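You operate a simulated robot arm through the tools that you are given. There is no shell and no other tool. Be economical: measure what you need, move in short steps, check, and stop when the job is done.

You are at the controls of a simulated two-armed robot. One attempt, no reset.

## Task
Fold the pink web flap down, roll the crease flat and weight it.
Fine: red roller along the fold and back where it stood, teal felt weight on the folded end; pinch and drop nothing. Set down upright: red roller, teal felt weight.

It is judged by the outcome, as a careful person would: the job done as asked, and still so three seconds after it is handed in. It fails if anything else is knocked over, pushed out of place, dropped, spilled or broken. Flat cloth is picked up by pressing the open fingertips on it (5 to 10 N) and closing them slowly along it; thin cloth reads only 2 to 8 mm in the jaws.

## Robot
Two 7-joint arms with two-finger parallel grippers on one trunk, on a base that drives. Base frame: it is fixed to the floor where the robot stands at the start and does not move with it; the origin is under the middle of the robot, x ahead of it, y to its left, z up. Readings come in mm, degrees, newtons and seconds.
The left shoulder is at the start at [70, 188, 1265], the right one opposite. With the tool pointing down near the work surface each hand reaches from about 180 to 780 mm from the robot's upright axis, wherever it stands, measured 20 degrees to its own side. Places, roughly: black bar [500, 800, 900]; cream table lever [400, 300, 900]; folded end of the pink strip [500, 200, 800]; grey bar [500, 600, 900]; pink web flap [500, 200, 900]; purple tail [400, 900, 800]; teal tail [400, 600, 800]. Payload 3.91 kg a hand.
The TCP of each hand is the grasp point between the finger pads, 30 mm short of the fingertips. In the tool frame z runs along the fingers and y along their closing line. The gripper opens to 110 mm. The fingers are 20 mm wide and 10 mm thick; the gripper's body (48 by 112 mm) begins 55 mm behind the TCP.
Orientation is that of the tool frame in the base frame, as a unit quaternion [x, y, z, w]. With the fingers straight down and closing along the base's y, the tool's x points along the base's -x, its y along +y and its z along -z.

## Interface
- The arms move only by the tool drive_tool. It takes "left_series", "right_series" or both (then of equal length, played together; a hand with none holds still); each is a list of rows, each a list of 7 numbers: the shift along the tool's x, y, z in mm, then the turn, a rotation vector about the tool's x, y, z in degrees, then the opening in per cent of the stroke, from 0 (shut) to 100 (fully open). In form: [[tx, ty, tz, ax, ay, az, jaw], ...]. A call has 1 to 12 rows; each row shifts and turns the commanded pose from where the row before left it, along the tool's axes as they then stand. Rows are played at 5 a second. More than 50 mm and 8.6 degrees between two rows, or a gripper value outside its range, and nothing of the call is played. Where a pose cannot be reached the arm comes as near as it can. A force on the tool above 90 N (or 10 N above the force at the start of the call, whichever is more), or a blocked arm, ends the call early, and 0.2 s more pass. The fingers move at their own pace (about 72 mm/s each) and stop on an object; they squeeze with about 37 N. The grip force told is the motor's: it shows also when the fingers shut on nothing. Time passes only in rows, and 0.2 s behind the last, so rows that do not move let the fingers close. It gives the time, the measured TCP pose, the force on the tool (base axes), the opening and the grip force at its end, in the units of the frame above (readings bear some noise), with the torque about the TCP (base axes, N m) and any sound that the robot's microphone picked up, and new pictures: "show" is both (left out), scene, wrist or none (wrist: the cameras of the hands that moved).
- Cameras (640 x 400 px; columns grow to the right, rows downward): "scene" is now at [124.8, 31.7, 1496.1]; the picture's right is [0.36, -0.93, 0.00], its down [-0.68, -0.26, -0.69] and it looks along [0.64, 0.25, -0.72] (base axes); focal length 295 px, centre (320, 200). "left" rides on the left gripper at [72, -17, -103] in its tool frame; the picture's right is [0.23, 0.97, 0.00], its down [-0.76, 0.18, -0.62] and it looks along [-0.61, 0.14, 0.78] (tool axes); focal length 222 px, centre (320, 200). "right" rides on the right gripper at [72, 17, -103] in its tool frame; the picture's right is [-0.23, 0.97, 0.00], its down [-0.76, -0.18, -0.62] and it looks along [-0.61, -0.14, 0.78] (tool axes); focal length 222 px, centre (320, 200). There is no depth. A picture from a camera that has moved, and an enlarged one, comes with that camera's place and axes in the base frame and with its lens. The place of the scene camera against the robot may be out by one fixed shift of up to 25 mm in any direction.
- lift_body(by): slides the trunk up (or, below 0, down) by that many mm; the arms and the scene camera ride with it, the base frame stays. It gives what a move gives, with no picture.
- drive_base(legs): drives the robot by 1 to 6 legs, each [ahead, turn to the left] in mm and degrees, along the robot's own axes; the way and the turn of a leg run together, so that a leg with both is an arc; at most 1500 mm and 180 degrees a leg. The arms and the cameras ride along, it lands a little off, and it stops where it bumps. It gives what a move gives, and a new picture of the scene camera.
- turn_head(pan, tilt): turns the head with the scene camera to pan (to the left, within 86 degrees either way) and tilt (down, from -29 to 69), counted from straight ahead of the robot. It gives what a move gives, and a new picture of the scene camera.
- zoom(camera, box): a new picture of the part [left, top, right, bottom] of that camera's present view, enlarged. It takes no simulated time.
- hand_in(): hands the job in; it is judged then, once.

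Go step by step. Nothing tells you exact positions but the pictures and the camera data: compare them with the known pose of the tool, close in by small moves and look again before you grip or let go. The budget is 120 turns and 260 pictures, counting those below and the enlarged ones. Unless the task says otherwise, let go and move clear before handing in, and close with one line.

The tools are called after ">>>" as a command line: name --argument value ..., lists and objects as JSON in quotes. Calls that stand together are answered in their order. drive_tool: Moves the arms, as the interface text tells. Its arguments: {"type":"object","properties":{"left_series":{"type":"array"},"right_series":{"type":"array"},"show":{"type":"string","enum":["both","scene","wrist","none"]}},"required":[]} The other tools are called the same way: lift_body (by) slides the trunk up or down; drive_base (legs) drives the base; turn_head (pan, tilt) turns the head that bears the scene camera; zoom (camera, box) takes an enlarged picture of a part of a camera's view; hand_in () hands the job in.

At the start:

```text
time: 0.0
left_ee_pos: [446.5, 467.5, 1161.5]
left_tcp_rot: [0.0, 1.0, 0.0, 0.0]
left_wrist_force: [-0.9, -0.3, 0.6]
left_moment: [-0.03, 0.03, 0.02]
left_gripper_width: 109.9
left_grip_force: 0.0
right_ee_pos: [456.6, -18.1, 1161.3]
right_tcp_rot: [0.0, 1.0, 0.001, -0.001]
right_wrist_force: [-0.3, -0.6, 0.7]
right_moment: [-0.03, 0.01, -0.03]
right_gripper_width: 110.2
right_grip_force: 0.1
trunk travel left (down, up): [-775.0, 165.0]
robot x, y, heading: [3.1, 2.9, 0.1]
head pan, tilt: [21.1, 46.3]
```

scene: 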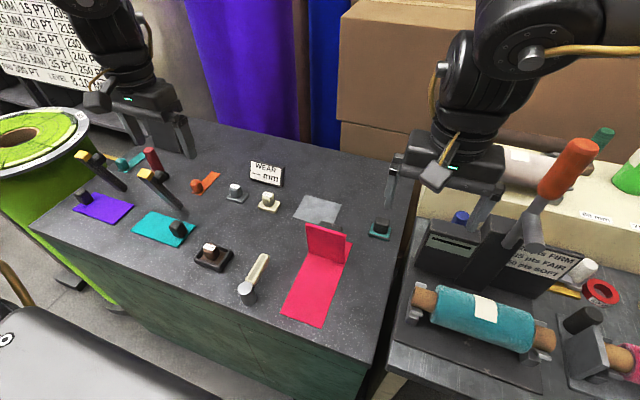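
right: 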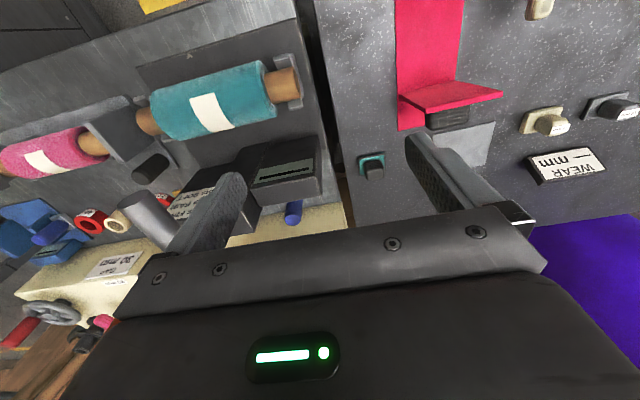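
left: 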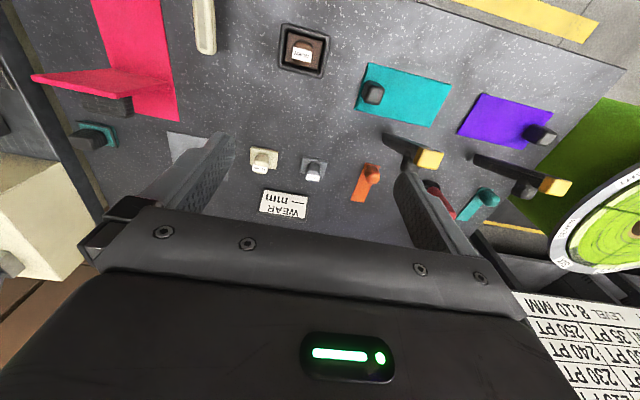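

I see a table with a pink strip whose flap stands upright, several knobbed weights, and a possible red roller near the far left. I'll enlarge the views to identify things.

>>> zoom --camera "scene" --box '[220, 150, 420, 340]'

>>> zoom --camera "scene" --box '[60, 120, 260, 280]'

>>> zoom --camera "right" --box '[340, 0, 640, 200]'

>>> zoom --camera "left" --box '[340, 50, 620, 260]'

```text
2.11 times, centred on (320, 245) of scene
camera zoom: at [124.8, 31.7, 1496.1], right [0.36, -0.93, 0.0], down [-0.68, -0.26, -0.69], along [0.64, 0.25, -0.72], focal length 622 px, centre (320, 105)
```

zoom: 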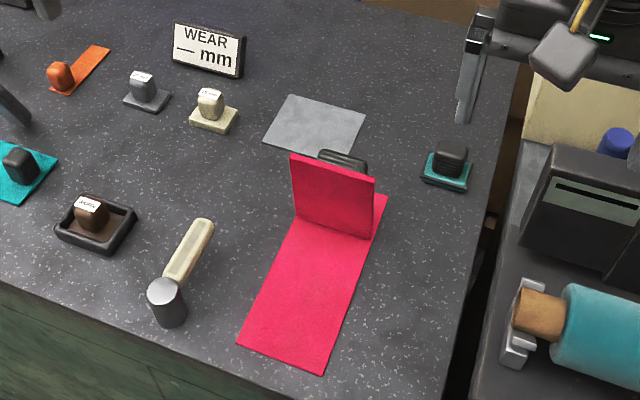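

```text
2.50 times, centred on (160, 200) of scene
camera zoom: at [124.8, 31.7, 1496.1], right [0.36, -0.93, 0.0], down [-0.68, -0.26, -0.69], along [0.64, 0.25, -0.72], focal length 739 px, centre (720, 200)
```

zoom: 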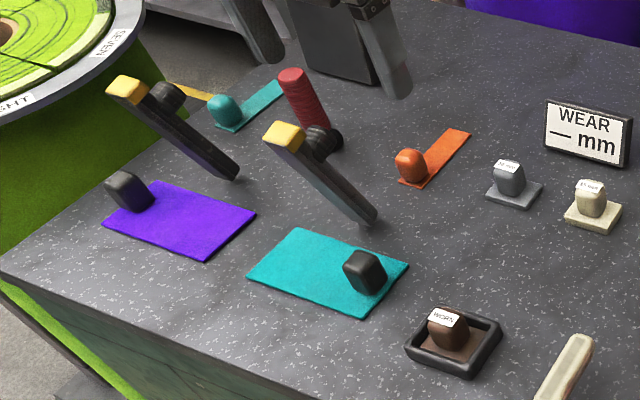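

```text
2.00 times, centred on (490, 100) of right
camera zoom: at [385.1, -2.0, 1265.6], right [0.23, 0.97, 0.0], down [0.76, -0.18, 0.62], along [0.61, -0.14, -0.78], focal length 444 px, centre (-20, 400)
```

zoom: 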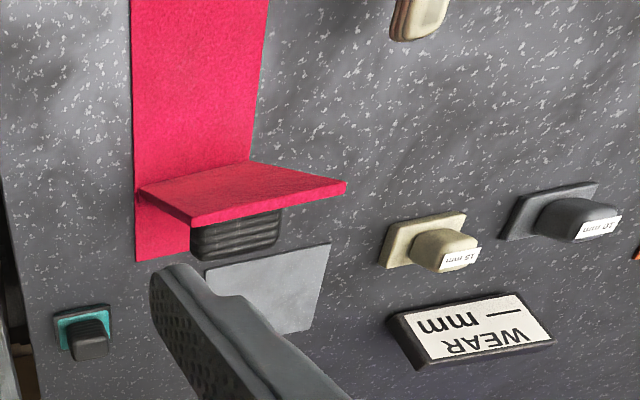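

```text
1.90 times, centred on (480, 155) of left
camera zoom: at [375.9, 449.8, 1264.4], right [-0.23, 0.97, 0.0], down [0.76, 0.18, 0.62], along [0.61, 0.14, -0.78], focal length 423 px, centre (15, 286)
```

zoom: 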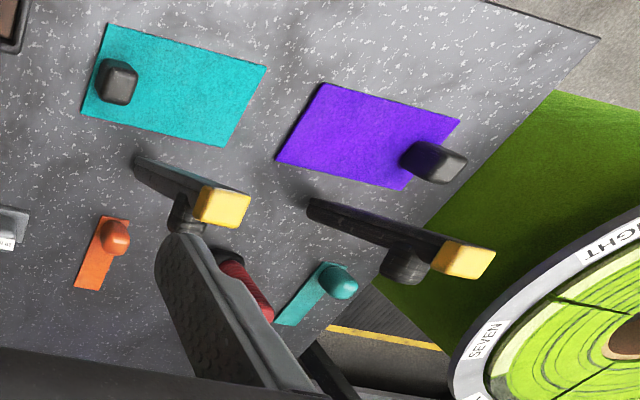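

Next I back both hands off a little for clear views of the tool area on the left and of the flap.

>>> drive_tool --left_series '[[40, 40, 0, 0, 0, 0, 100], [40, 40, 0, 0, 0, 0, 100], [40, 40, 0, 0, 0, 0, 100], [0, 40, 0, 0, 0, 0, 100], [0, 40, 0, 0, 0, 0, 100]]' --right_series '[[30, 0, 20, 0, 0, 0, 100], [30, 0, 20, 0, 0, 0, 100], [30, 0, 20, 0, 0, 0, 100], [30, 0, 20, 0, 0, 0, 100], [0, 0, 0, 0, 0, 0, 100]]'

```text
refused: row 1 steps farther than a row can; nothing moved
```

Step was too long; I repeat in smaller rows.

>>> drive_tool --left_series '[[30, 35, 0, 0, 0, 0, 100], [30, 35, 0, 0, 0, 0, 100], [30, 35, 0, 0, 0, 0, 100], [30, 35, 0, 0, 0, 0, 100], [0, 40, 0, 0, 0, 0, 100]]' --right_series '[[30, 0, 20, 0, 0, 0, 100], [30, 0, 20, 0, 0, 0, 100], [30, 0, 20, 0, 0, 0, 100], [30, 0, 20, 0, 0, 0, 100], [0, 0, 0, 0, 0, 0, 100]]'

```text
time: 1.2
left_ee_pos: [327.9, 648.3, 1161.0]
left_tcp_rot: [0.0, 1.0, -0.001, 0.0]
left_wrist_force: [0.6, 0.7, -0.6]
left_moment: [-0.01, 0.0, -0.01]
left_gripper_width: 110.1
left_grip_force: 0.0
right_ee_pos: [337.1, -16.6, 1082.1]
right_tcp_rot: [0.001, 1.0, -0.001, 0.0]
right_wrist_force: [0.0, -0.2, -0.1]
right_moment: [-0.01, 0.03, 0.03]
right_gripper_width: 109.9
right_grip_force: 0.1
trunk travel left (down, up): [-775.0, 165.0]
robot x, y, heading: [1.4, -0.7, -0.1]
head pan, tilt: [21.1, 46.3]
camera scene: at [126.3, 33.0, 1495.9], right [0.36, -0.93, 0.0], down [-0.68, -0.26, -0.69], along [0.64, 0.25, -0.72], focal length 295 px, centre (320, 200)
camera right: at [266.0, -0.3, 1186.1], right [0.23, 0.97, 0.0], down [0.76, -0.18, 0.62], along [0.61, -0.14, -0.78], focal length 222 px, centre (320, 200)
camera left: at [256.6, 630.8, 1263.9], right [-0.23, 0.97, 0.0], down [0.76, 0.18, 0.62], along [0.61, 0.14, -0.78], focal length 222 px, centre (320, 200)
```

scene: 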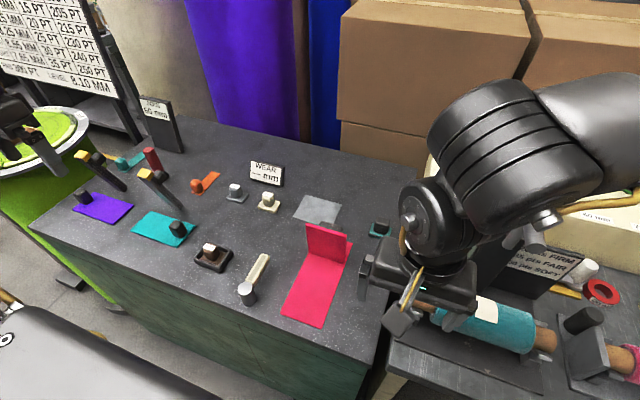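
right: 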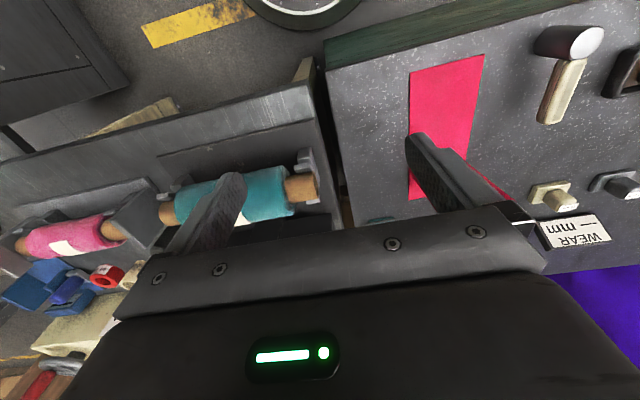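
left: 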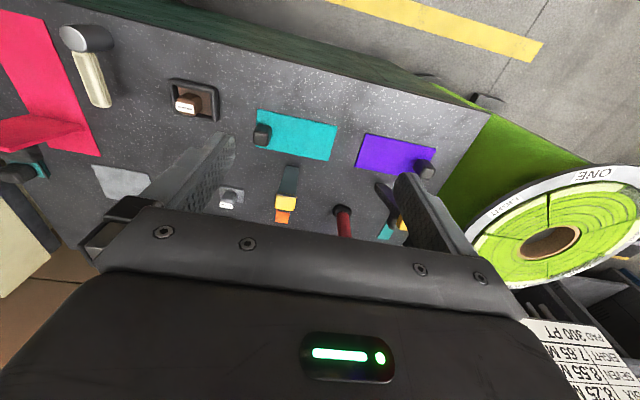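

The wrist cameras see what lies nearer than the fingers, so forward is better. I enlarge the scene on the red object and the flap.

>>> zoom --camera "scene" --box '[60, 120, 220, 220]'

>>> zoom --camera "scene" --box '[270, 180, 430, 280]'

```text
4.00 times, centred on (140, 170) of scene
camera zoom: at [126.3, 33.0, 1495.9], right [0.36, -0.93, 0.0], down [-0.68, -0.26, -0.69], along [0.64, 0.25, -0.72], focal length 1182 px, centre (1040, 320)
```

zoom: 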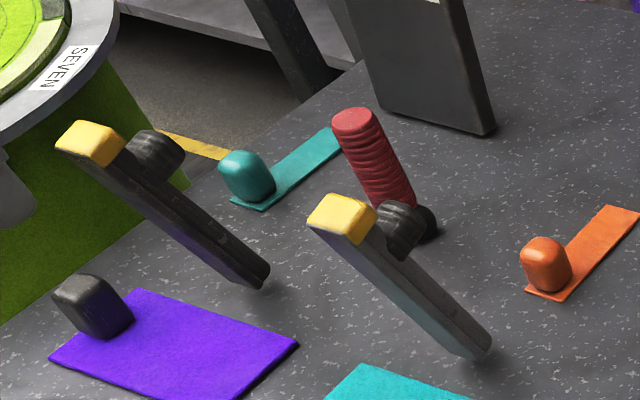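

```text
4.00 times, centred on (350, 230) of scene
camera zoom: at [126.3, 33.0, 1495.9], right [0.36, -0.93, 0.0], down [-0.68, -0.26, -0.69], along [0.64, 0.25, -0.72], focal length 1182 px, centre (200, 80)
```

zoom: 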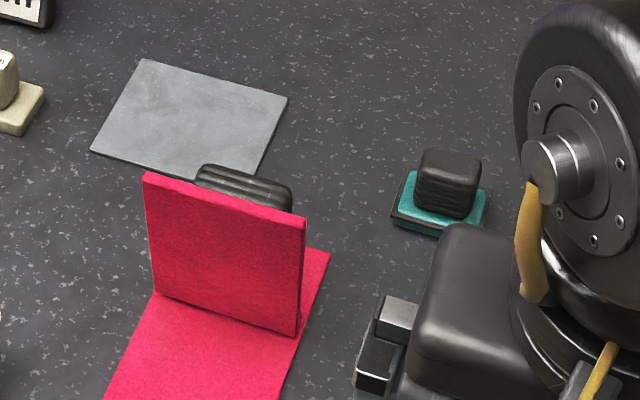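

I take the right hand forward and the left hand forward to look down steeply at the flap's back and at the roller.

>>> drive_tool --left_series '[[-40, 0, -20, 0, 0, 0, 100], [-40, 0, -20, 0, 0, 0, 100], [-40, 0, 0, 0, 0, 0, 100], [-40, 0, 0, 0, 0, 0, 100], [-40, 0, 0, 0, 0, 0, 100], [0, 0, 0, 0, 0, 0, 100]]' --right_series '[[-40, 0, -25, 0, 0, 0, 100], [-40, 0, -25, 0, 0, 0, 100], [-40, 0, 0, 0, 0, 0, 100], [-40, 0, 0, 0, 0, 0, 100], [-40, 0, 0, 0, 0, 0, 100], [-40, 0, 0, 0, 0, 0, 100]]' --show "wrist"

```text
time: 2.6
left_ee_pos: [529.0, 648.3, 1201.1]
left_tcp_rot: [0.001, 1.0, -0.001, -0.001]
left_wrist_force: [-0.5, -0.1, 0.1]
left_moment: [-0.02, -0.03, 0.01]
left_gripper_width: 110.2
left_grip_force: 0.0
right_ee_pos: [577.7, -18.0, 1131.1]
right_tcp_rot: [-0.001, 1.0, 0.0, -0.001]
right_wrist_force: [-0.9, 0.3, 0.2]
right_moment: [0.03, 0.02, -0.01]
right_gripper_width: 109.9
right_grip_force: 0.1
trunk travel left (down, up): [-775.0, 165.0]
robot x, y, heading: [-0.0, 3.3, -0.0]
head pan, tilt: [21.1, 46.3]
camera right: at [506.5, -0.9, 1235.0], right [0.23, 0.97, 0.0], down [0.76, -0.18, 0.62], along [0.61, -0.14, -0.78], focal length 222 px, centre (320, 200)
camera left: at [457.0, 630.9, 1303.5], right [-0.23, 0.97, 0.0], down [0.76, 0.18, 0.62], along [0.61, 0.14, -0.78], focal length 222 px, centre (320, 200)
```

right: 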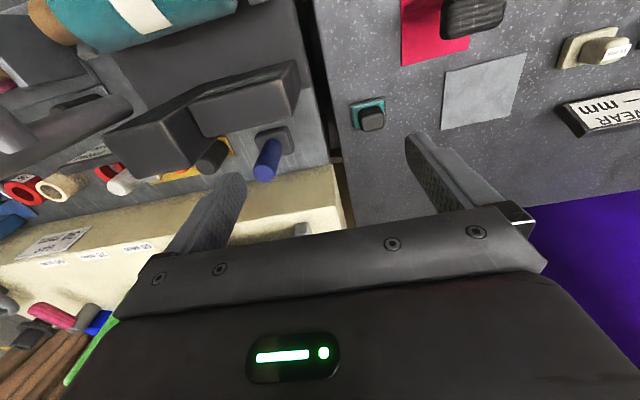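
left: 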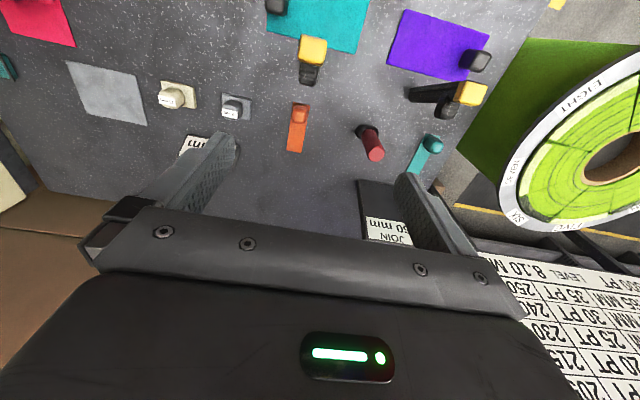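

>>> zoom --camera "right" --box '[330, 0, 570, 150]'

>>> zoom --camera "left" --box '[260, 30, 500, 180]'

```text
2.67 times, centred on (450, 75) of right
camera zoom: at [506.5, -0.9, 1235.0], right [0.23, 0.97, 0.0], down [0.76, -0.18, 0.62], along [0.61, -0.14, -0.78], focal length 592 px, centre (-27, 533)
```

zoom: 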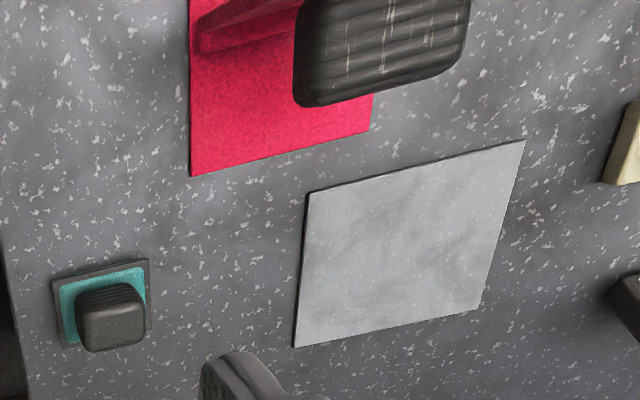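

```text
2.67 times, centred on (380, 105) of left
camera zoom: at [457.0, 630.9, 1303.5], right [-0.23, 0.97, 0.0], down [0.76, 0.18, 0.62], along [0.61, 0.14, -0.78], focal length 592 px, centre (160, 453)
```

zoom: 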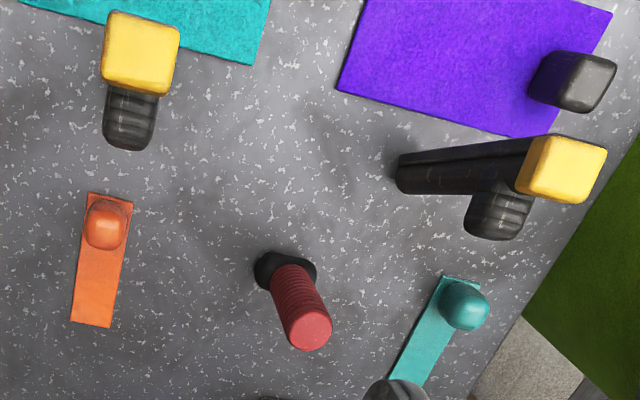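

The flap carries a ribbed knob on its far side, so it folds towards me; its hinge is near x≈520, y 108–202. The roller stands near (610, 768), so the base must shift left; I look left for obstacles first.

>>> turn_head --pan 75 --tilt 50

>>> turn_head --pan 0 --tilt 69

```text
time: 3.8
left_ee_pos: [527.0, 649.1, 1201.5]
left_tcp_rot: [0.0, 1.0, 0.0, 0.001]
left_wrist_force: [-0.1, 0.6, -0.3]
left_moment: [0.01, 0.0, 0.01]
left_gripper_width: 110.1
left_grip_force: 0.1
right_ee_pos: [576.8, -18.4, 1131.5]
right_tcp_rot: [0.0, 1.0, 0.001, 0.0]
right_wrist_force: [0.7, 0.4, 0.5]
right_moment: [0.0, 0.03, -0.01]
right_gripper_width: 109.9
right_grip_force: 0.0
trunk travel left (down, up): [-775.0, 165.0]
robot x, y, heading: [1.2, 4.3, -0.1]
head pan, tilt: [75.0, 50.0]
camera scene: at [69.9, 77.5, 1491.1], right [0.97, -0.26, 0.0], down [-0.2, -0.74, -0.64], along [0.17, 0.62, -0.77], focal length 295 px, centre (320, 200)
```

scene: 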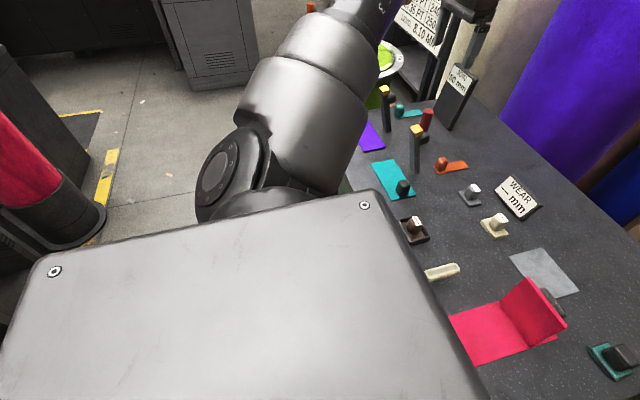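

```text
time: 5.3
left_ee_pos: [527.7, 648.6, 1201.1]
left_tcp_rot: [0.001, 1.0, 0.0, 0.001]
left_wrist_force: [0.2, -0.4, -0.1]
left_moment: [0.0, -0.01, 0.02]
left_gripper_width: 110.1
left_grip_force: 0.1
right_ee_pos: [575.9, -18.5, 1129.4]
right_tcp_rot: [0.0, 1.0, -0.001, 0.0]
right_wrist_force: [-0.7, 0.3, 0.2]
right_moment: [0.0, 0.02, 0.02]
right_gripper_width: 110.2
right_grip_force: 0.0
trunk travel left (down, up): [-775.0, 165.0]
robot x, y, heading: [1.3, 1.2, 0.3]
head pan, tilt: [0.0, 68.8]
camera scene: at [105.9, 2.9, 1469.2], right [0.0, -1.0, 0.0], down [-0.93, 0.0, -0.36], along [0.36, 0.0, -0.93], focal length 295 px, centre (320, 200)
```

scene: 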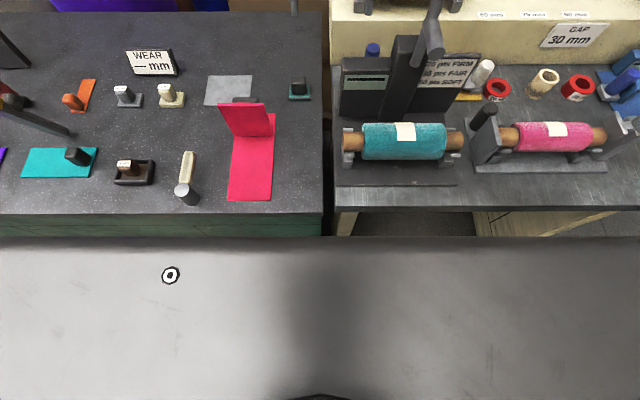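

The grey surface is my own body and the floor to the left is clear. I back off, sidestep left about 330 mm and come forward again.

>>> drive_base --legs '[[-200, 0], [0, -60], [-381, 0], [0, 60], [391, 0]]'

>>> turn_head --pan 0 --tilt 55

```text
time: 16.3
left_ee_pos: [522.5, 985.0, 1202.2]
left_tcp_rot: [-0.006, 1.0, -0.001, 0.001]
left_wrist_force: [-0.2, -0.5, 0.9]
left_moment: [0.01, 0.0, 0.02]
left_gripper_width: 110.0
left_grip_force: 0.1
right_ee_pos: [579.1, 318.5, 1131.5]
right_tcp_rot: [-0.005, 1.0, 0.0, 0.0]
right_wrist_force: [0.8, -0.4, 0.9]
right_moment: [0.01, 0.04, 0.0]
right_gripper_width: 109.5
right_grip_force: 0.4
trunk travel left (down, up): [-775.0, 165.0]
robot x, y, heading: [6.7, 331.2, 0.8]
head pan, tilt: [0.0, 68.8]
camera scene: at [108.5, 335.4, 1469.3], right [0.01, -1.0, 0.0], down [-0.93, -0.01, -0.36], along [0.36, 0.0, -0.93], focal length 295 px, centre (320, 200)
```

scene: 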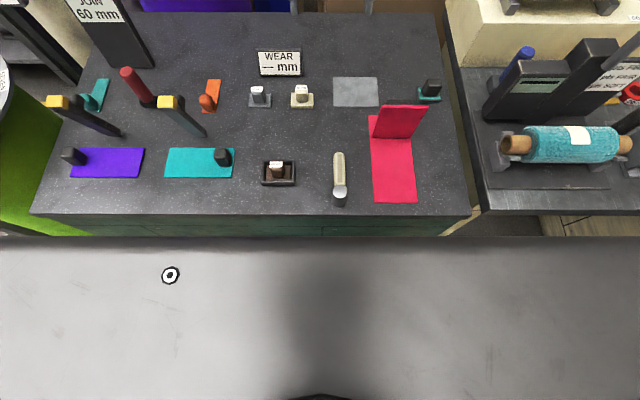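

```text
time: 17.0
left_ee_pos: [523.4, 985.5, 1201.7]
left_tcp_rot: [-0.005, 1.0, 0.0, 0.0]
left_wrist_force: [0.4, -0.3, -0.5]
left_moment: [0.01, -0.01, 0.0]
left_gripper_width: 110.3
left_grip_force: 0.1
right_ee_pos: [582.3, 319.6, 1131.0]
right_tcp_rot: [-0.006, 1.0, 0.001, 0.0]
right_wrist_force: [-0.5, -0.6, 0.3]
right_moment: [0.0, 0.0, 0.02]
right_gripper_width: 110.0
right_grip_force: 0.1
trunk travel left (down, up): [-775.0, 165.0]
robot x, y, heading: [2.6, 331.6, 0.9]
head pan, tilt: [0.0, 55.0]
camera scene: at [126.7, 335.8, 1484.4], right [0.01, -1.0, 0.0], down [-0.82, -0.01, -0.57], along [0.57, 0.01, -0.82], focal length 295 px, centre (320, 200)
```

scene: 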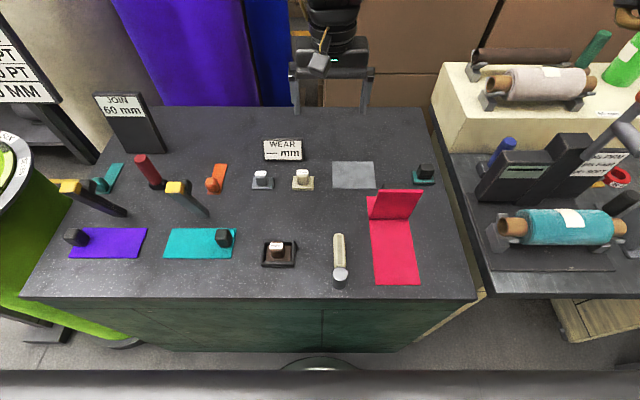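

The base now stands at (5, 331) with a good overview. I bring the right hand over near the flap to measure the knob from its camera.

>>> drive_tool --right_series '[[-15, -41, 10, 0, 0, 0, 100], [-15, -41, 10, 0, 0, 0, 100], [-15, -41, 10, 0, 0, 0, 100], [-15, -41, 10, 0, 0, 0, 100], [0, 0, 0, 0, 0, 0, 100]]' --show "wrist"

>>> zoom --camera "right" --box '[200, 0, 440, 150]'

>>> zoom --camera "scene" --box '[320, 150, 480, 300]'

```text
time: 18.2
left_ee_pos: [523.5, 984.6, 1202.6]
left_tcp_rot: [-0.005, 1.0, 0.0, -0.001]
left_wrist_force: [0.1, 0.5, -0.3]
left_moment: [-0.01, -0.02, 0.01]
left_gripper_width: 110.5
left_grip_force: 0.0
right_ee_pos: [543.5, 238.7, 1091.9]
right_tcp_rot: [-0.002, 1.0, 0.0, 0.001]
right_wrist_force: [0.1, 0.0, 0.6]
right_moment: [-0.01, 0.0, -0.01]
right_gripper_width: 109.7
right_grip_force: 0.2
right hand out of reach, approached as far as the arm can: row 1, 2, 3, 4
trunk travel left (down, up): [-775.0, 165.0]
robot x, y, heading: [2.3, 335.3, 0.9]
head pan, tilt: [0.0, 55.0]
camera right: at [471.6, 253.9, 1195.4], right [0.22, 0.98, 0.0], down [0.76, -0.17, 0.62], along [0.61, -0.14, -0.78], focal length 222 px, centre (320, 200)
```

right: 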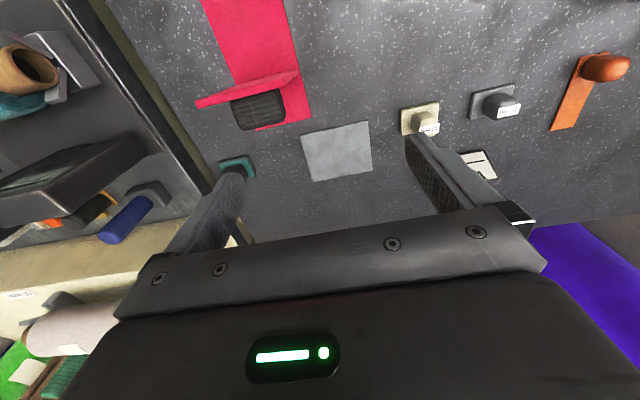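

```text
2.67 times, centred on (320, 75) of right
camera zoom: at [471.6, 253.9, 1195.4], right [0.22, 0.98, 0.0], down [0.76, -0.17, 0.62], along [0.61, -0.14, -0.78], focal length 592 px, centre (320, 533)
```

zoom: 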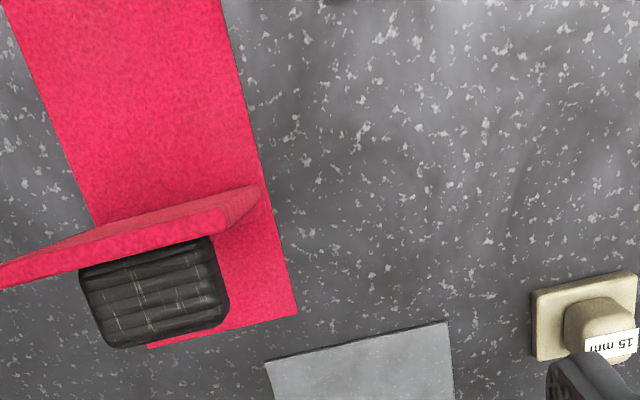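

```text
2.67 times, centred on (400, 225) of scene
camera zoom: at [126.0, 336.2, 1484.6], right [0.01, -1.0, 0.0], down [-0.82, -0.01, -0.57], along [0.57, 0.01, -0.82], focal length 788 px, centre (107, 133)
```

zoom: 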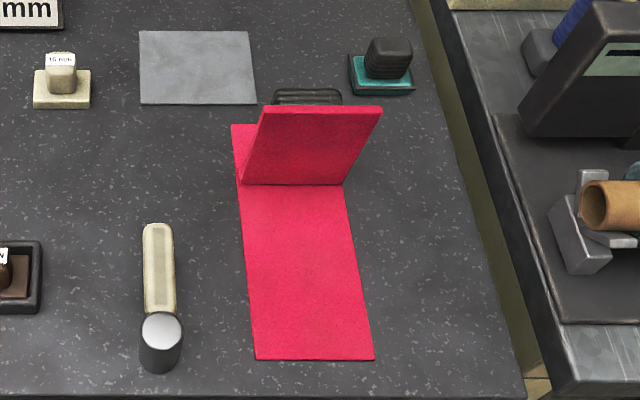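

The knob spans y≈147–202, x≈516–540, with its top near z≈950; the table is about z 850. I move the right hand above it.

>>> drive_tool --right_series '[[5, -30, 5, 0, 0, 0, 100], [5, -30, 5, 0, 0, 0, 100], [0, -8, 20, 0, 0, 0, 100], [0, 0, 0, 0, 0, 0, 100]]'

```text
time: 19.2
left_ee_pos: [523.9, 986.1, 1201.4]
left_tcp_rot: [-0.005, 1.0, 0.0, 0.001]
left_wrist_force: [0.3, -0.3, -0.2]
left_moment: [0.02, 0.02, 0.02]
left_gripper_width: 110.0
left_grip_force: 0.1
right_ee_pos: [504.1, 198.9, 1062.5]
right_tcp_rot: [-0.004, 1.0, -0.001, 0.001]
right_wrist_force: [0.4, -0.3, -0.7]
right_moment: [-0.04, 0.0, 0.02]
right_gripper_width: 110.0
right_grip_force: 0.1
right hand out of reach, approached as far as the arm can: row 1, 2, 3
trunk travel left (down, up): [-775.0, 165.0]
robot x, y, heading: [2.4, 330.1, 0.7]
head pan, tilt: [0.0, 55.0]
camera scene: at [125.8, 335.5, 1484.6], right [0.01, -1.0, 0.0], down [-0.82, -0.01, -0.57], along [0.57, 0.01, -0.82], focal length 295 px, centre (320, 200)
camera right: at [432.3, 214.0, 1166.6], right [0.22, 0.98, 0.0], down [0.76, -0.17, 0.62], along [0.61, -0.14, -0.78], focal length 222 px, centre (320, 200)
```

scene: 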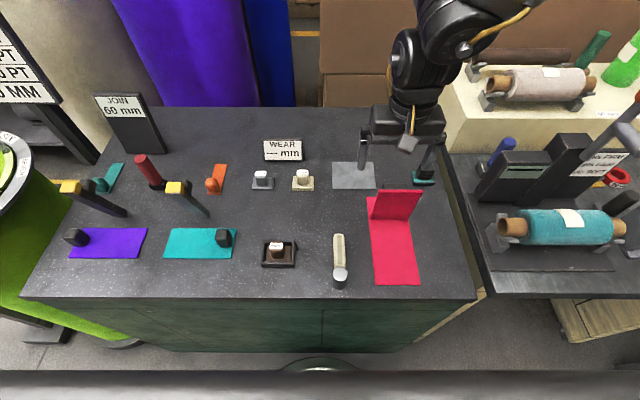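
right: 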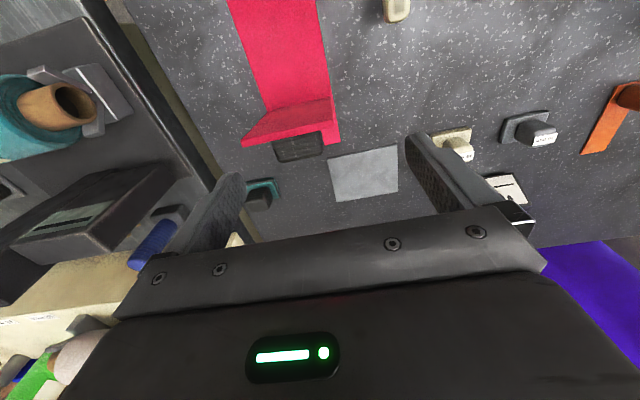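

The hand lags its command; I test a small retreat to learn whether the commanded pose stayed far out.

>>> drive_tool --right_series '[[30, 20, 0, 0, 0, 0, 100], [30, 20, 0, 0, 0, 0, 100], [0, 0, 0, 0, 0, 0, 100]]' --show "none"

```text
time: 20.0
left_ee_pos: [524.6, 984.7, 1202.0]
left_tcp_rot: [-0.005, 1.0, 0.0, 0.001]
left_wrist_force: [0.7, 0.8, 0.3]
left_moment: [0.01, -0.01, -0.01]
left_gripper_width: 109.7
left_grip_force: 0.0
right_ee_pos: [443.2, 237.6, 1062.1]
right_tcp_rot: [-0.005, 1.0, 0.0, 0.001]
right_wrist_force: [0.0, -0.1, 0.3]
right_moment: [0.0, 0.0, -0.01]
right_gripper_width: 110.0
right_grip_force: 0.0
trunk travel left (down, up): [-775.0, 165.0]
robot x, y, heading: [4.0, 329.1, 0.7]
head pan, tilt: [0.0, 55.0]
```

The command tracks the real pose, so it was a true reach limit at that height. I try lower and forward.

>>> drive_tool --right_series '[[0, 0, 25, 0, 0, 0, 100], [0, 0, 25, 0, 0, 0, 100], [-25, -10, 0, 0, 0, 0, 100], [-25, -20, 0, 0, 0, 0, 100], [-25, -20, 0, 0, 0, 0, 100], [-10, 0, 0, 0, 0, 0, 100], [0, 0, 0, 0, 0, 0, 100]]' --show "scene"

```text
time: 21.6
left_ee_pos: [523.3, 984.8, 1203.1]
left_tcp_rot: [-0.005, 1.0, 0.0, -0.001]
left_wrist_force: [0.5, -0.4, -0.1]
left_moment: [-0.01, 0.01, 0.01]
left_gripper_width: 110.1
left_grip_force: 0.2
right_ee_pos: [508.3, 206.4, 1013.9]
right_tcp_rot: [-0.002, 1.0, 0.0, 0.001]
right_wrist_force: [1.2, 0.2, -0.6]
right_moment: [0.0, 0.0, 0.01]
right_gripper_width: 109.9
right_grip_force: 0.1
right hand out of reach, approached as far as the arm can: row 5, 6
trunk travel left (down, up): [-775.0, 165.0]
robot x, y, heading: [2.7, 330.8, 0.6]
head pan, tilt: [0.0, 55.0]
camera scene: at [125.6, 336.1, 1484.6], right [0.01, -1.0, 0.0], down [-0.82, -0.01, -0.57], along [0.57, 0.01, -0.82], focal length 295 px, centre (320, 200)
```

scene: 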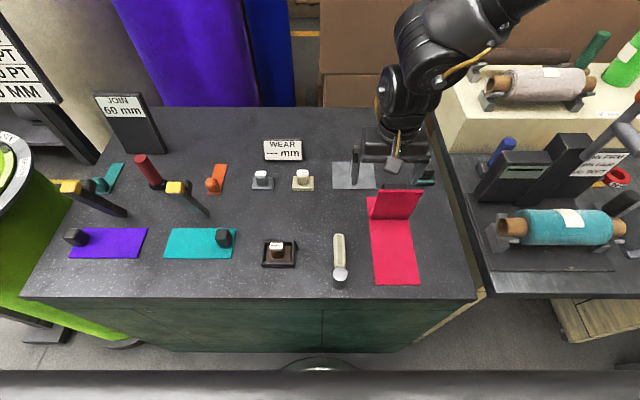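

The wrist seems limited when the hand is close to shoulder height, so I raise the trunk 150 mm and then lower the hands.

>>> lift_body --by 150

>>> drive_tool --right_series '[[0, 0, 40, 0, 0, 0, 100], [0, 0, 40, 0, 0, 0, 100], [0, 0, 35, 0, 0, 0, 100], [-15, -20, 0, 0, 0, 0, 100], [-15, -20, 0, 0, 0, 0, 100], [-10, 0, 0, 0, 0, 0, 100], [0, 0, 0, 0, 0, 0, 100]]' --show "wrist"

```text
time: 23.4
left_ee_pos: [524.1, 985.3, 1353.0]
left_tcp_rot: [-0.006, 1.0, 0.0, 0.001]
left_wrist_force: [0.6, 0.1, -0.8]
left_moment: [0.01, 0.03, -0.03]
left_gripper_width: 109.9
left_grip_force: 0.1
right_ee_pos: [507.6, 206.0, 1163.9]
right_tcp_rot: [-0.002, 1.0, 0.0, 0.001]
right_wrist_force: [-0.3, -0.4, -0.8]
right_moment: [0.0, -0.02, 0.0]
right_gripper_width: 109.8
right_grip_force: 0.1
trunk travel left (down, up): [-925.0, 15.0]
robot x, y, heading: [3.5, 332.0, 0.8]
head pan, tilt: [0.0, 55.0]
```

```text
time: 25.0
left_ee_pos: [523.9, 986.1, 1352.0]
left_tcp_rot: [-0.005, 1.0, 0.0, 0.0]
left_wrist_force: [-0.7, -0.1, -0.6]
left_moment: [0.01, -0.04, -0.01]
left_gripper_width: 109.8
left_grip_force: 0.0
right_ee_pos: [495.7, 218.9, 1065.4]
right_tcp_rot: [-0.001, 1.0, -0.002, 0.001]
right_wrist_force: [-0.5, 0.2, 0.4]
right_moment: [0.01, 0.0, -0.02]
right_gripper_width: 110.2
right_grip_force: 0.0
right hand out of reach, approached as far as the arm can: row 1, 2, 3, 4, 5, 6
trunk travel left (down, up): [-925.0, 15.0]
robot x, y, heading: [5.8, 331.5, 0.4]
head pan, tilt: [0.0, 55.0]
camera right: at [424.1, 234.7, 1169.1], right [0.23, 0.97, 0.0], down [0.76, -0.17, 0.63], along [0.61, -0.14, -0.78], focal length 222 px, centre (320, 200)
```

right: 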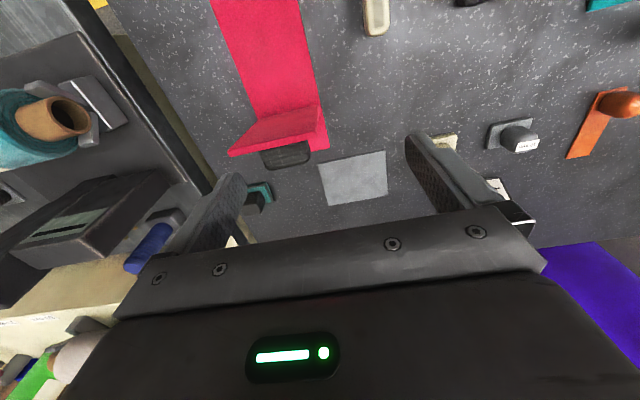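

Still a joint limit in this posture. I retract, swing out to the right and come forward again to change the arm's posture.

>>> drive_tool --right_series '[[45, 0, 0, 0, 0, 0, 100], [45, 0, 0, 0, 0, 0, 100], [45, 0, 0, 0, 0, 0, 100], [0, -40, 0, 0, 0, 0, 100], [0, -40, 0, 0, 0, 0, 100], [0, -40, 0, 0, 0, 0, 100], [-40, 0, 0, 0, 0, 0, 100], [-40, 0, 0, 0, 0, 0, 100], [-40, 0, 0, 0, 0, 0, 100], [-40, 20, 0, 0, 0, 0, 100], [0, 0, 0, 0, 0, 0, 100]]' --show "scene"

```text
time: 27.4
left_ee_pos: [524.1, 985.1, 1352.6]
left_tcp_rot: [-0.004, 1.0, 0.0, 0.001]
left_wrist_force: [-0.3, -0.4, 0.1]
left_moment: [-0.01, -0.02, 0.0]
left_gripper_width: 109.8
left_grip_force: 0.1
right_ee_pos: [372.8, 111.6, 1070.0]
right_tcp_rot: [-0.005, 1.0, 0.005, 0.0]
right_wrist_force: [0.4, 0.6, 0.1]
right_moment: [-0.01, 0.01, 0.0]
right_gripper_width: 110.3
right_grip_force: 0.0
right hand out of reach, approached as far as the arm can: row 7, 8, 9, 10
trunk travel left (down, up): [-925.0, 15.0]
robot x, y, heading: [1.8, 331.7, 0.6]
head pan, tilt: [0.0, 55.0]
camera scene: at [126.5, 336.1, 1634.5], right [0.01, -1.0, 0.0], down [-0.82, -0.01, -0.57], along [0.57, 0.01, -0.82], focal length 295 px, centre (320, 200)
```

scene: 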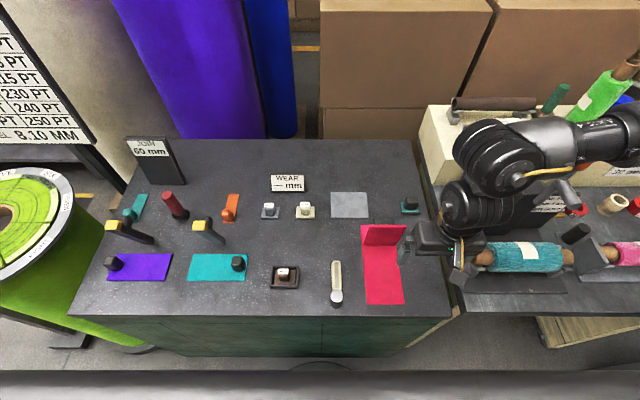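

I test whether the yaw of the tool is what limits the reach: turning it outward, then going forward.

>>> drive_tool --right_series '[[0, 0, 0, 0, 0, 8, 100], [0, 0, 0, 0, 0, 8, 100], [0, 0, 0, 0, 0, 8, 100], [-40, 0, 0, 0, 0, 0, 100], [-40, 0, 0, 0, 0, 0, 100], [-40, 0, 0, 0, 0, 0, 100], [0, 0, 0, 0, 0, 0, 100]]' --show "none"

```text
time: 29.0
left_ee_pos: [522.5, 985.8, 1352.7]
left_tcp_rot: [-0.005, 1.0, 0.0, 0.0]
left_wrist_force: [-0.4, -0.2, 1.1]
left_moment: [0.01, -0.04, -0.01]
left_gripper_width: 110.0
left_grip_force: 0.1
right_ee_pos: [483.4, 63.2, 1071.2]
right_tcp_rot: [0.204, 0.979, -0.001, 0.002]
right_wrist_force: [0.1, -1.4, -0.2]
right_moment: [0.0, 0.04, 0.0]
right_gripper_width: 110.0
right_grip_force: 0.1
trunk travel left (down, up): [-925.0, 15.0]
robot x, y, heading: [1.8, 333.4, 0.3]
head pan, tilt: [0.0, 55.0]
```

Yaw was the limit: turned outward, the right arm reaches on. So the left hand (closing along y) takes the flap, and the right hand parks aside for the weight later.

>>> drive_tool --left_series '[[0, -45, 20, 0, 0, 0, 100], [0, -45, 20, 0, 0, 0, 100], [0, -45, 20, 0, 0, 0, 100], [0, -45, 20, 0, 0, 0, 100], [0, -45, 20, 0, 0, 0, 100], [0, -45, 20, 0, 0, 0, 100], [0, -45, 20, 0, 0, 0, 100], [0, -45, 20, 0, 0, 0, 100], [0, -45, 20, 0, 0, 0, 100], [0, -45, 20, 0, 0, 0, 100], [0, -45, 20, 0, 0, 0, 100], [0, -45, 20, 0, 0, 0, 100]]' --right_series '[[40, 0, 0, 0, 0, 0, 100], [40, 0, 0, 0, 0, 0, 100], [40, 0, 0, 0, 0, 0, 100], [40, 0, 0, 0, 0, 0, 100], [0, -40, 0, 0, 0, 0, 100], [0, -40, 0, 0, 0, 0, 100], [0, -40, 0, 0, 0, 0, 100], [0, 0, 0, 0, 0, 0, 100], [0, 0, 0, 0, 0, 0, 100], [0, 0, 0, 0, 0, 0, 100], [0, 0, 0, 0, 0, 0, 100], [0, 0, 0, 0, 0, 0, 100]]' --show "none"

>>> drive_tool --left_series '[[0, -40, 5, 0, 0, 0, 100], [0, -40, 5, 0, 0, 0, 100], [0, -40, 5, 0, 0, 0, 100], [-5, -40, 5, 0, 0, 0, 100], [-5, -40, 5, 0, 0, 0, 100], [-10, -40, 5, 0, 0, 0, 100], [-10, -30, 5, 0, 0, 0, 100], [0, 0, 0, 0, 0, 0, 100]]'

```text
time: 31.6
left_ee_pos: [467.0, 580.0, 1176.8]
left_tcp_rot: [-0.006, 1.0, -0.002, 0.0]
left_wrist_force: [0.3, 0.4, -0.2]
left_moment: [-0.04, 0.01, -0.01]
left_gripper_width: 109.9
left_grip_force: 0.0
left hand out of reach, approached as far as the arm can: row 9, 10, 11, 12
right_ee_pos: [302.5, 17.2, 1059.4]
right_tcp_rot: [0.205, 0.979, -0.001, -0.001]
right_wrist_force: [0.2, -0.2, -0.5]
right_moment: [-0.02, 0.02, 0.02]
right_gripper_width: 109.8
right_grip_force: 0.1
right hand out of reach, approached as far as the arm can: row 6, 7
trunk travel left (down, up): [-925.0, 15.0]
robot x, y, heading: [4.5, 327.0, 0.6]
head pan, tilt: [0.0, 55.0]
```

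```text
time: 33.4
left_ee_pos: [473.9, 569.2, 1213.7]
left_tcp_rot: [-0.005, 1.0, -0.001, 0.001]
left_wrist_force: [0.7, -0.1, 0.4]
left_moment: [-0.03, -0.02, 0.0]
left_gripper_width: 110.0
left_grip_force: 0.0
left hand out of reach, approached as far as the arm can: row 1, 2, 3, 4, 5, 6, 7
right_ee_pos: [301.0, 14.4, 1058.5]
right_tcp_rot: [0.205, 0.979, 0.0, 0.0]
right_wrist_force: [0.1, 0.3, 0.1]
right_moment: [-0.01, 0.01, 0.01]
right_gripper_width: 109.9
right_grip_force: 0.1
trunk travel left (down, up): [-925.0, 15.0]
robot x, y, heading: [2.0, 330.6, 0.6]
head pan, tilt: [0.0, 55.0]
camera scene: at [126.1, 335.6, 1634.6], right [0.01, -1.0, 0.0], down [-0.82, -0.01, -0.57], along [0.57, 0.01, -0.82], focal length 295 px, centre (320, 200)
camera left: at [402.3, 549.3, 1317.6], right [-0.24, 0.97, 0.0], down [0.76, 0.19, 0.62], along [0.61, 0.15, -0.78], focal length 222 px, centre (320, 200)
```

scene: 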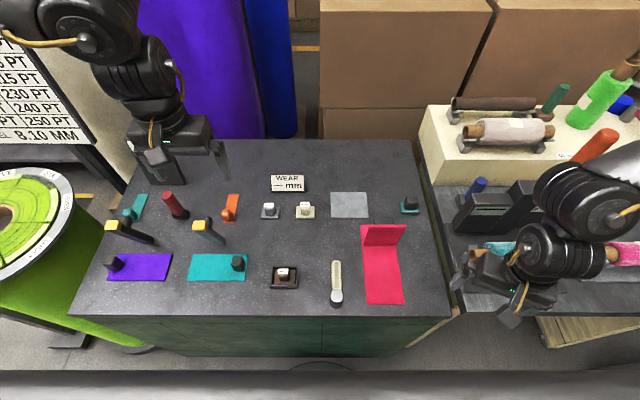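
left: 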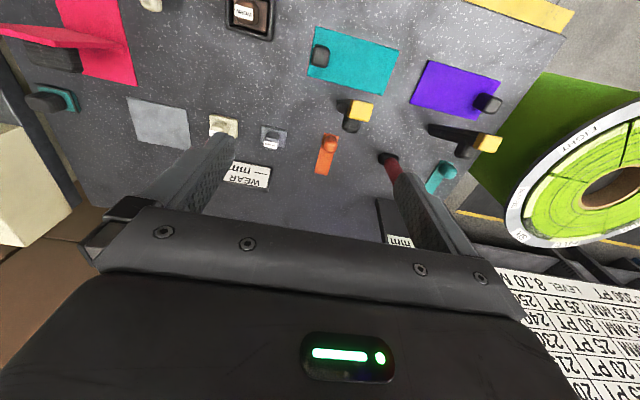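

The left wrist is at the mirrored limit; I turn it outward and then go inward and down.

>>> drive_tool --left_series '[[0, 0, 0, 0, 0, -8, 100], [0, 0, 0, 0, 0, -8, 100], [0, 0, 0, 0, 0, -8, 100], [16, -37, 0, 0, 0, 0, 100], [16, -37, 0, 0, 0, 0, 100], [16, -37, 10, 0, 0, 0, 100], [16, -37, 20, 0, 0, 0, 100], [16, -37, 20, 0, 0, 0, 100], [16, -37, 20, 0, 0, 0, 100], [0, 0, 0, 0, 0, 0, 100]]' --show "none"

```text
time: 35.6
left_ee_pos: [557.2, 622.9, 1242.0]
left_tcp_rot: [-0.212, 0.977, 0.0, 0.0]
left_wrist_force: [0.1, 0.6, 0.2]
left_moment: [-0.01, 0.0, -0.01]
left_gripper_width: 109.9
left_grip_force: 0.0
left hand out of reach, approached as far as the arm can: row 1, 2, 3, 4, 5, 6, 7, 8, 9
right_ee_pos: [300.9, 13.3, 1058.0]
right_tcp_rot: [0.206, 0.978, 0.0, 0.0]
right_wrist_force: [0.6, -0.2, 0.4]
right_moment: [-0.02, 0.0, -0.02]
right_gripper_width: 110.0
right_grip_force: 0.2
trunk travel left (down, up): [-925.0, 15.0]
robot x, y, heading: [0.3, 331.2, 0.7]
head pan, tilt: [0.0, 55.0]
```

Both wrists share one limit: yaw may not exceed the arm's bearing anticlockwise. Turning the right tool clockwise to 180° frees it, keeps the jaws along y and lets its camera look back at the knob.

>>> drive_tool --right_series '[[0, 0, 0, 0, 0, 8.2, 100], [0, 0, 0, 0, 0, 8.2, 100], [0, 0, 0, 0, 0, 8.2, 100], [0, 0, 0, 0, 0, 8.2, 100], [0, 0, 0, 0, 0, 8.2, 100], [0, 0, 0, 0, 0, 8.2, 100], [0, 0, 0, 0, 0, 8.2, 100], [0, 0, 0, 0, 0, 8.2, 100], [0, 0, 0, 0, 0, 8.2, 100], [0, 0, 0, 0, 0, 8.2, 100], [0, 0, 0, 0, 0, 8.2, 100], [0, 0, 0, 0, 0, 8.2, 100]]' --left_series '[[40, 0, 0, 0, 0, 8, 100], [40, 0, 0, 0, 0, 8, 100], [40, 0, 0, 0, 0, 8, 100], [0, 0, 0, 0, 0, 8, 100], [0, 0, 0, 0, 0, 8, 100], [0, 0, 0, 0, 0, 8, 100], [0, 0, 0, 0, 0, 8, 100], [0, 0, 0, 0, 0, 8, 100], [0, 0, 0, 0, 0, 8, 100], [0, 0, 0, 0, 0, 8, 100], [0, 0, 0, 0, 0, 8, 100], [0, 0, 0, 0, 0, 8, 100]]' --show "none"

```text
time: 38.2
left_ee_pos: [457.0, 597.5, 1250.3]
left_tcp_rot: [0.586, 0.811, 0.0, -0.001]
left_wrist_force: [0.5, -0.8, -0.4]
left_moment: [0.04, -0.02, -0.04]
left_gripper_width: 109.8
left_grip_force: 0.1
left hand out of reach, approached as far as the arm can: row 2, 3
right_ee_pos: [302.9, 13.7, 1058.7]
right_tcp_rot: [0.875, 0.483, 0.001, 0.001]
right_wrist_force: [-0.3, -0.6, 0.8]
right_moment: [0.03, 0.0, -0.03]
right_gripper_width: 109.8
right_grip_force: 0.0
trunk travel left (down, up): [-925.0, 15.0]
robot x, y, heading: [3.8, 331.2, 0.7]
head pan, tilt: [0.0, 55.0]
```

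>>> drive_tool --right_series '[[0, 0, 0, 0, 0, 8.26, 100], [0, 0, 0, 0, 0, 8.26, 100], [0, 0, 0, 0, 0, 8.26, 100], [0, 0, 0, 0, 0, 8.26, 100], [0, 0, 0, 0, 0, 8.26, 100], [0, 0, 0, 0, 0, 8.26, 100], [0, 0, 0, 0, 0, 8.26, 100], [40, -27, 0, 0, 0, 0, 100], [40, -27, 0, 0, 0, 0, 100], [40, -27, 0, 0, 0, 0, 100], [40, -27, 0, 0, 0, 0, 100], [0, 0, 0, 0, 0, 0, 100]]' --left_series '[[0, 0, 0, 0, 0, 8.5, 100], [0, 0, 0, 0, 0, 8.5, 100], [0, 0, 0, 0, 0, 8.5, 100], [0, 0, 0, 0, 0, 8.5, 100], [0, 0, 0, 0, 0, 8.5, 100], [0, 0, 0, 0, 0, 8.5, 100], [0, 0, 0, 0, 0, 8.5, 100], [0, 0, 0, 0, 0, 8.5, 100], [0, 0, 0, 0, 0, 8.5, 100], [0, 0, 0, 0, 0, 8.5, 100], [0, 0, 0, 0, 0, 8.5, 100], [0, 0, 0, 0, 0, 8.5, 100]]'

```text
time: 40.8
left_ee_pos: [458.6, 598.5, 1250.5]
left_tcp_rot: [0.998, 0.056, 0.0, 0.0]
left_wrist_force: [0.2, -0.9, -0.7]
left_moment: [0.0, 0.02, 0.0]
left_gripper_width: 109.8
left_grip_force: 0.0
right_ee_pos: [463.0, 123.8, 1059.0]
right_tcp_rot: [1.0, 0.001, 0.0, 0.0]
right_wrist_force: [-0.3, -0.8, -0.8]
right_moment: [-0.01, 0.02, 0.01]
right_gripper_width: 110.1
right_grip_force: 0.0
trunk travel left (down, up): [-925.0, 15.0]
robot x, y, heading: [0.3, 332.0, 0.4]
head pan, tilt: [0.0, 55.0]
camera scene: at [125.7, 335.3, 1634.6], right [0.01, -1.0, 0.0], down [-0.82, -0.01, -0.57], along [0.57, 0.01, -0.82], focal length 295 px, centre (320, 200)
camera right: at [536.3, 107.1, 1163.3], right [-0.23, -0.97, 0.0], down [-0.76, 0.18, 0.62], along [-0.61, 0.14, -0.78], focal length 222 px, centre (320, 200)
camera left: at [529.2, 621.4, 1353.8], right [0.34, -0.94, 0.0], down [-0.74, -0.26, 0.62], along [-0.59, -0.21, -0.78], focal length 222 px, centre (320, 200)
```

scene: 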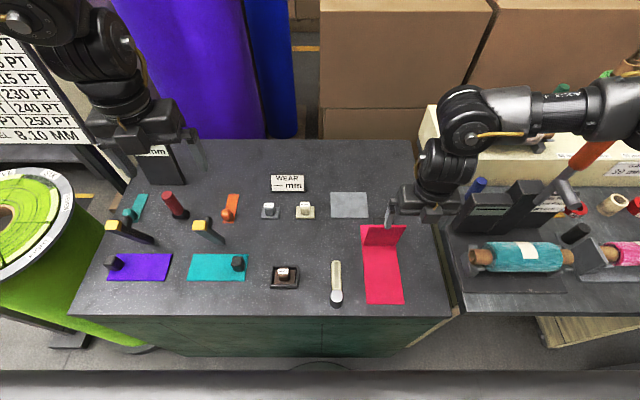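
right: 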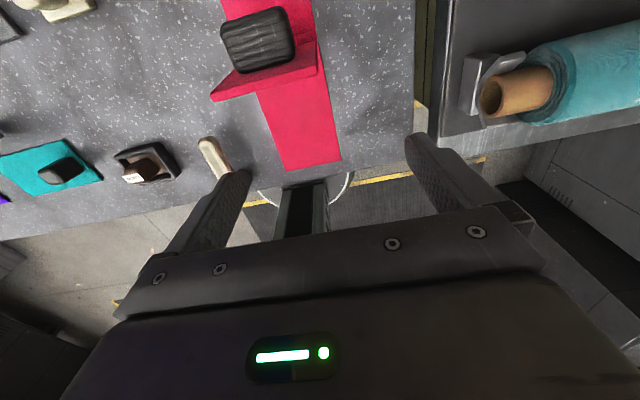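
left: 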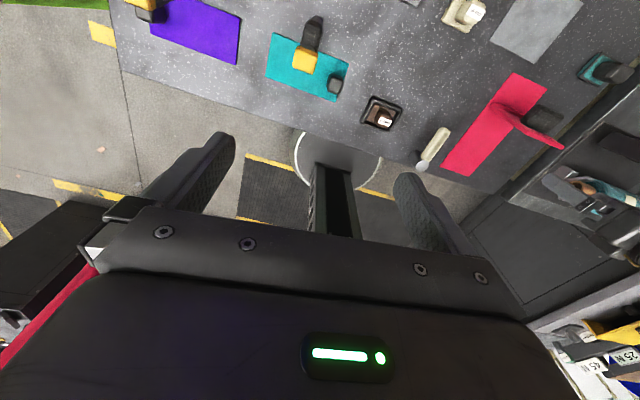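

The rotated hand works. Now I bring the right hand over the knob and look.

>>> drive_tool --right_series '[[33, -20, 0, 0, 0, 0, 100], [33, -24, 0, 0, 0, 0, 100], [0, 0, 0, 0, 0, 0, 100]]' --show "none"

>>> zoom --camera "right" --box '[180, 0, 500, 200]'

```text
time: 41.6
left_ee_pos: [456.1, 597.2, 1251.7]
left_tcp_rot: [0.998, 0.058, 0.001, 0.0]
left_wrist_force: [0.6, -0.7, 0.0]
left_moment: [0.01, 0.01, -0.02]
left_gripper_width: 110.1
left_grip_force: 0.1
right_ee_pos: [525.1, 168.8, 1059.3]
right_tcp_rot: [1.0, 0.001, 0.001, 0.0]
right_wrist_force: [-0.3, -0.4, 0.1]
right_moment: [0.04, 0.0, -0.02]
right_gripper_width: 110.0
right_grip_force: 0.0
trunk travel left (down, up): [-925.0, 15.0]
robot x, y, heading: [4.3, 328.8, 0.6]
head pan, tilt: [0.0, 55.0]
```

```text
2.00 times, centred on (340, 100) of right
camera zoom: at [600.2, 150.1, 1163.1], right [-0.22, -0.97, 0.0], down [-0.76, 0.18, 0.62], along [-0.61, 0.14, -0.78], focal length 444 px, centre (280, 400)
```

zoom: 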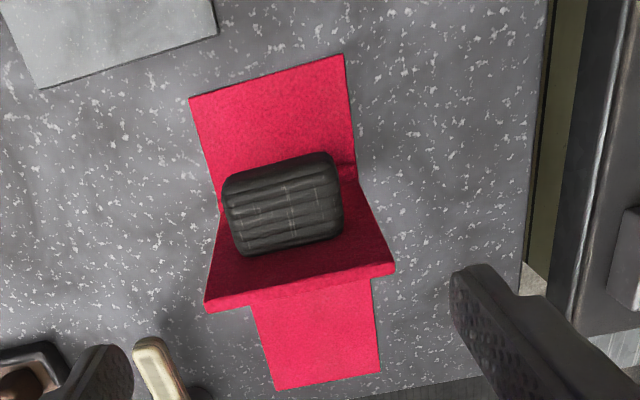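

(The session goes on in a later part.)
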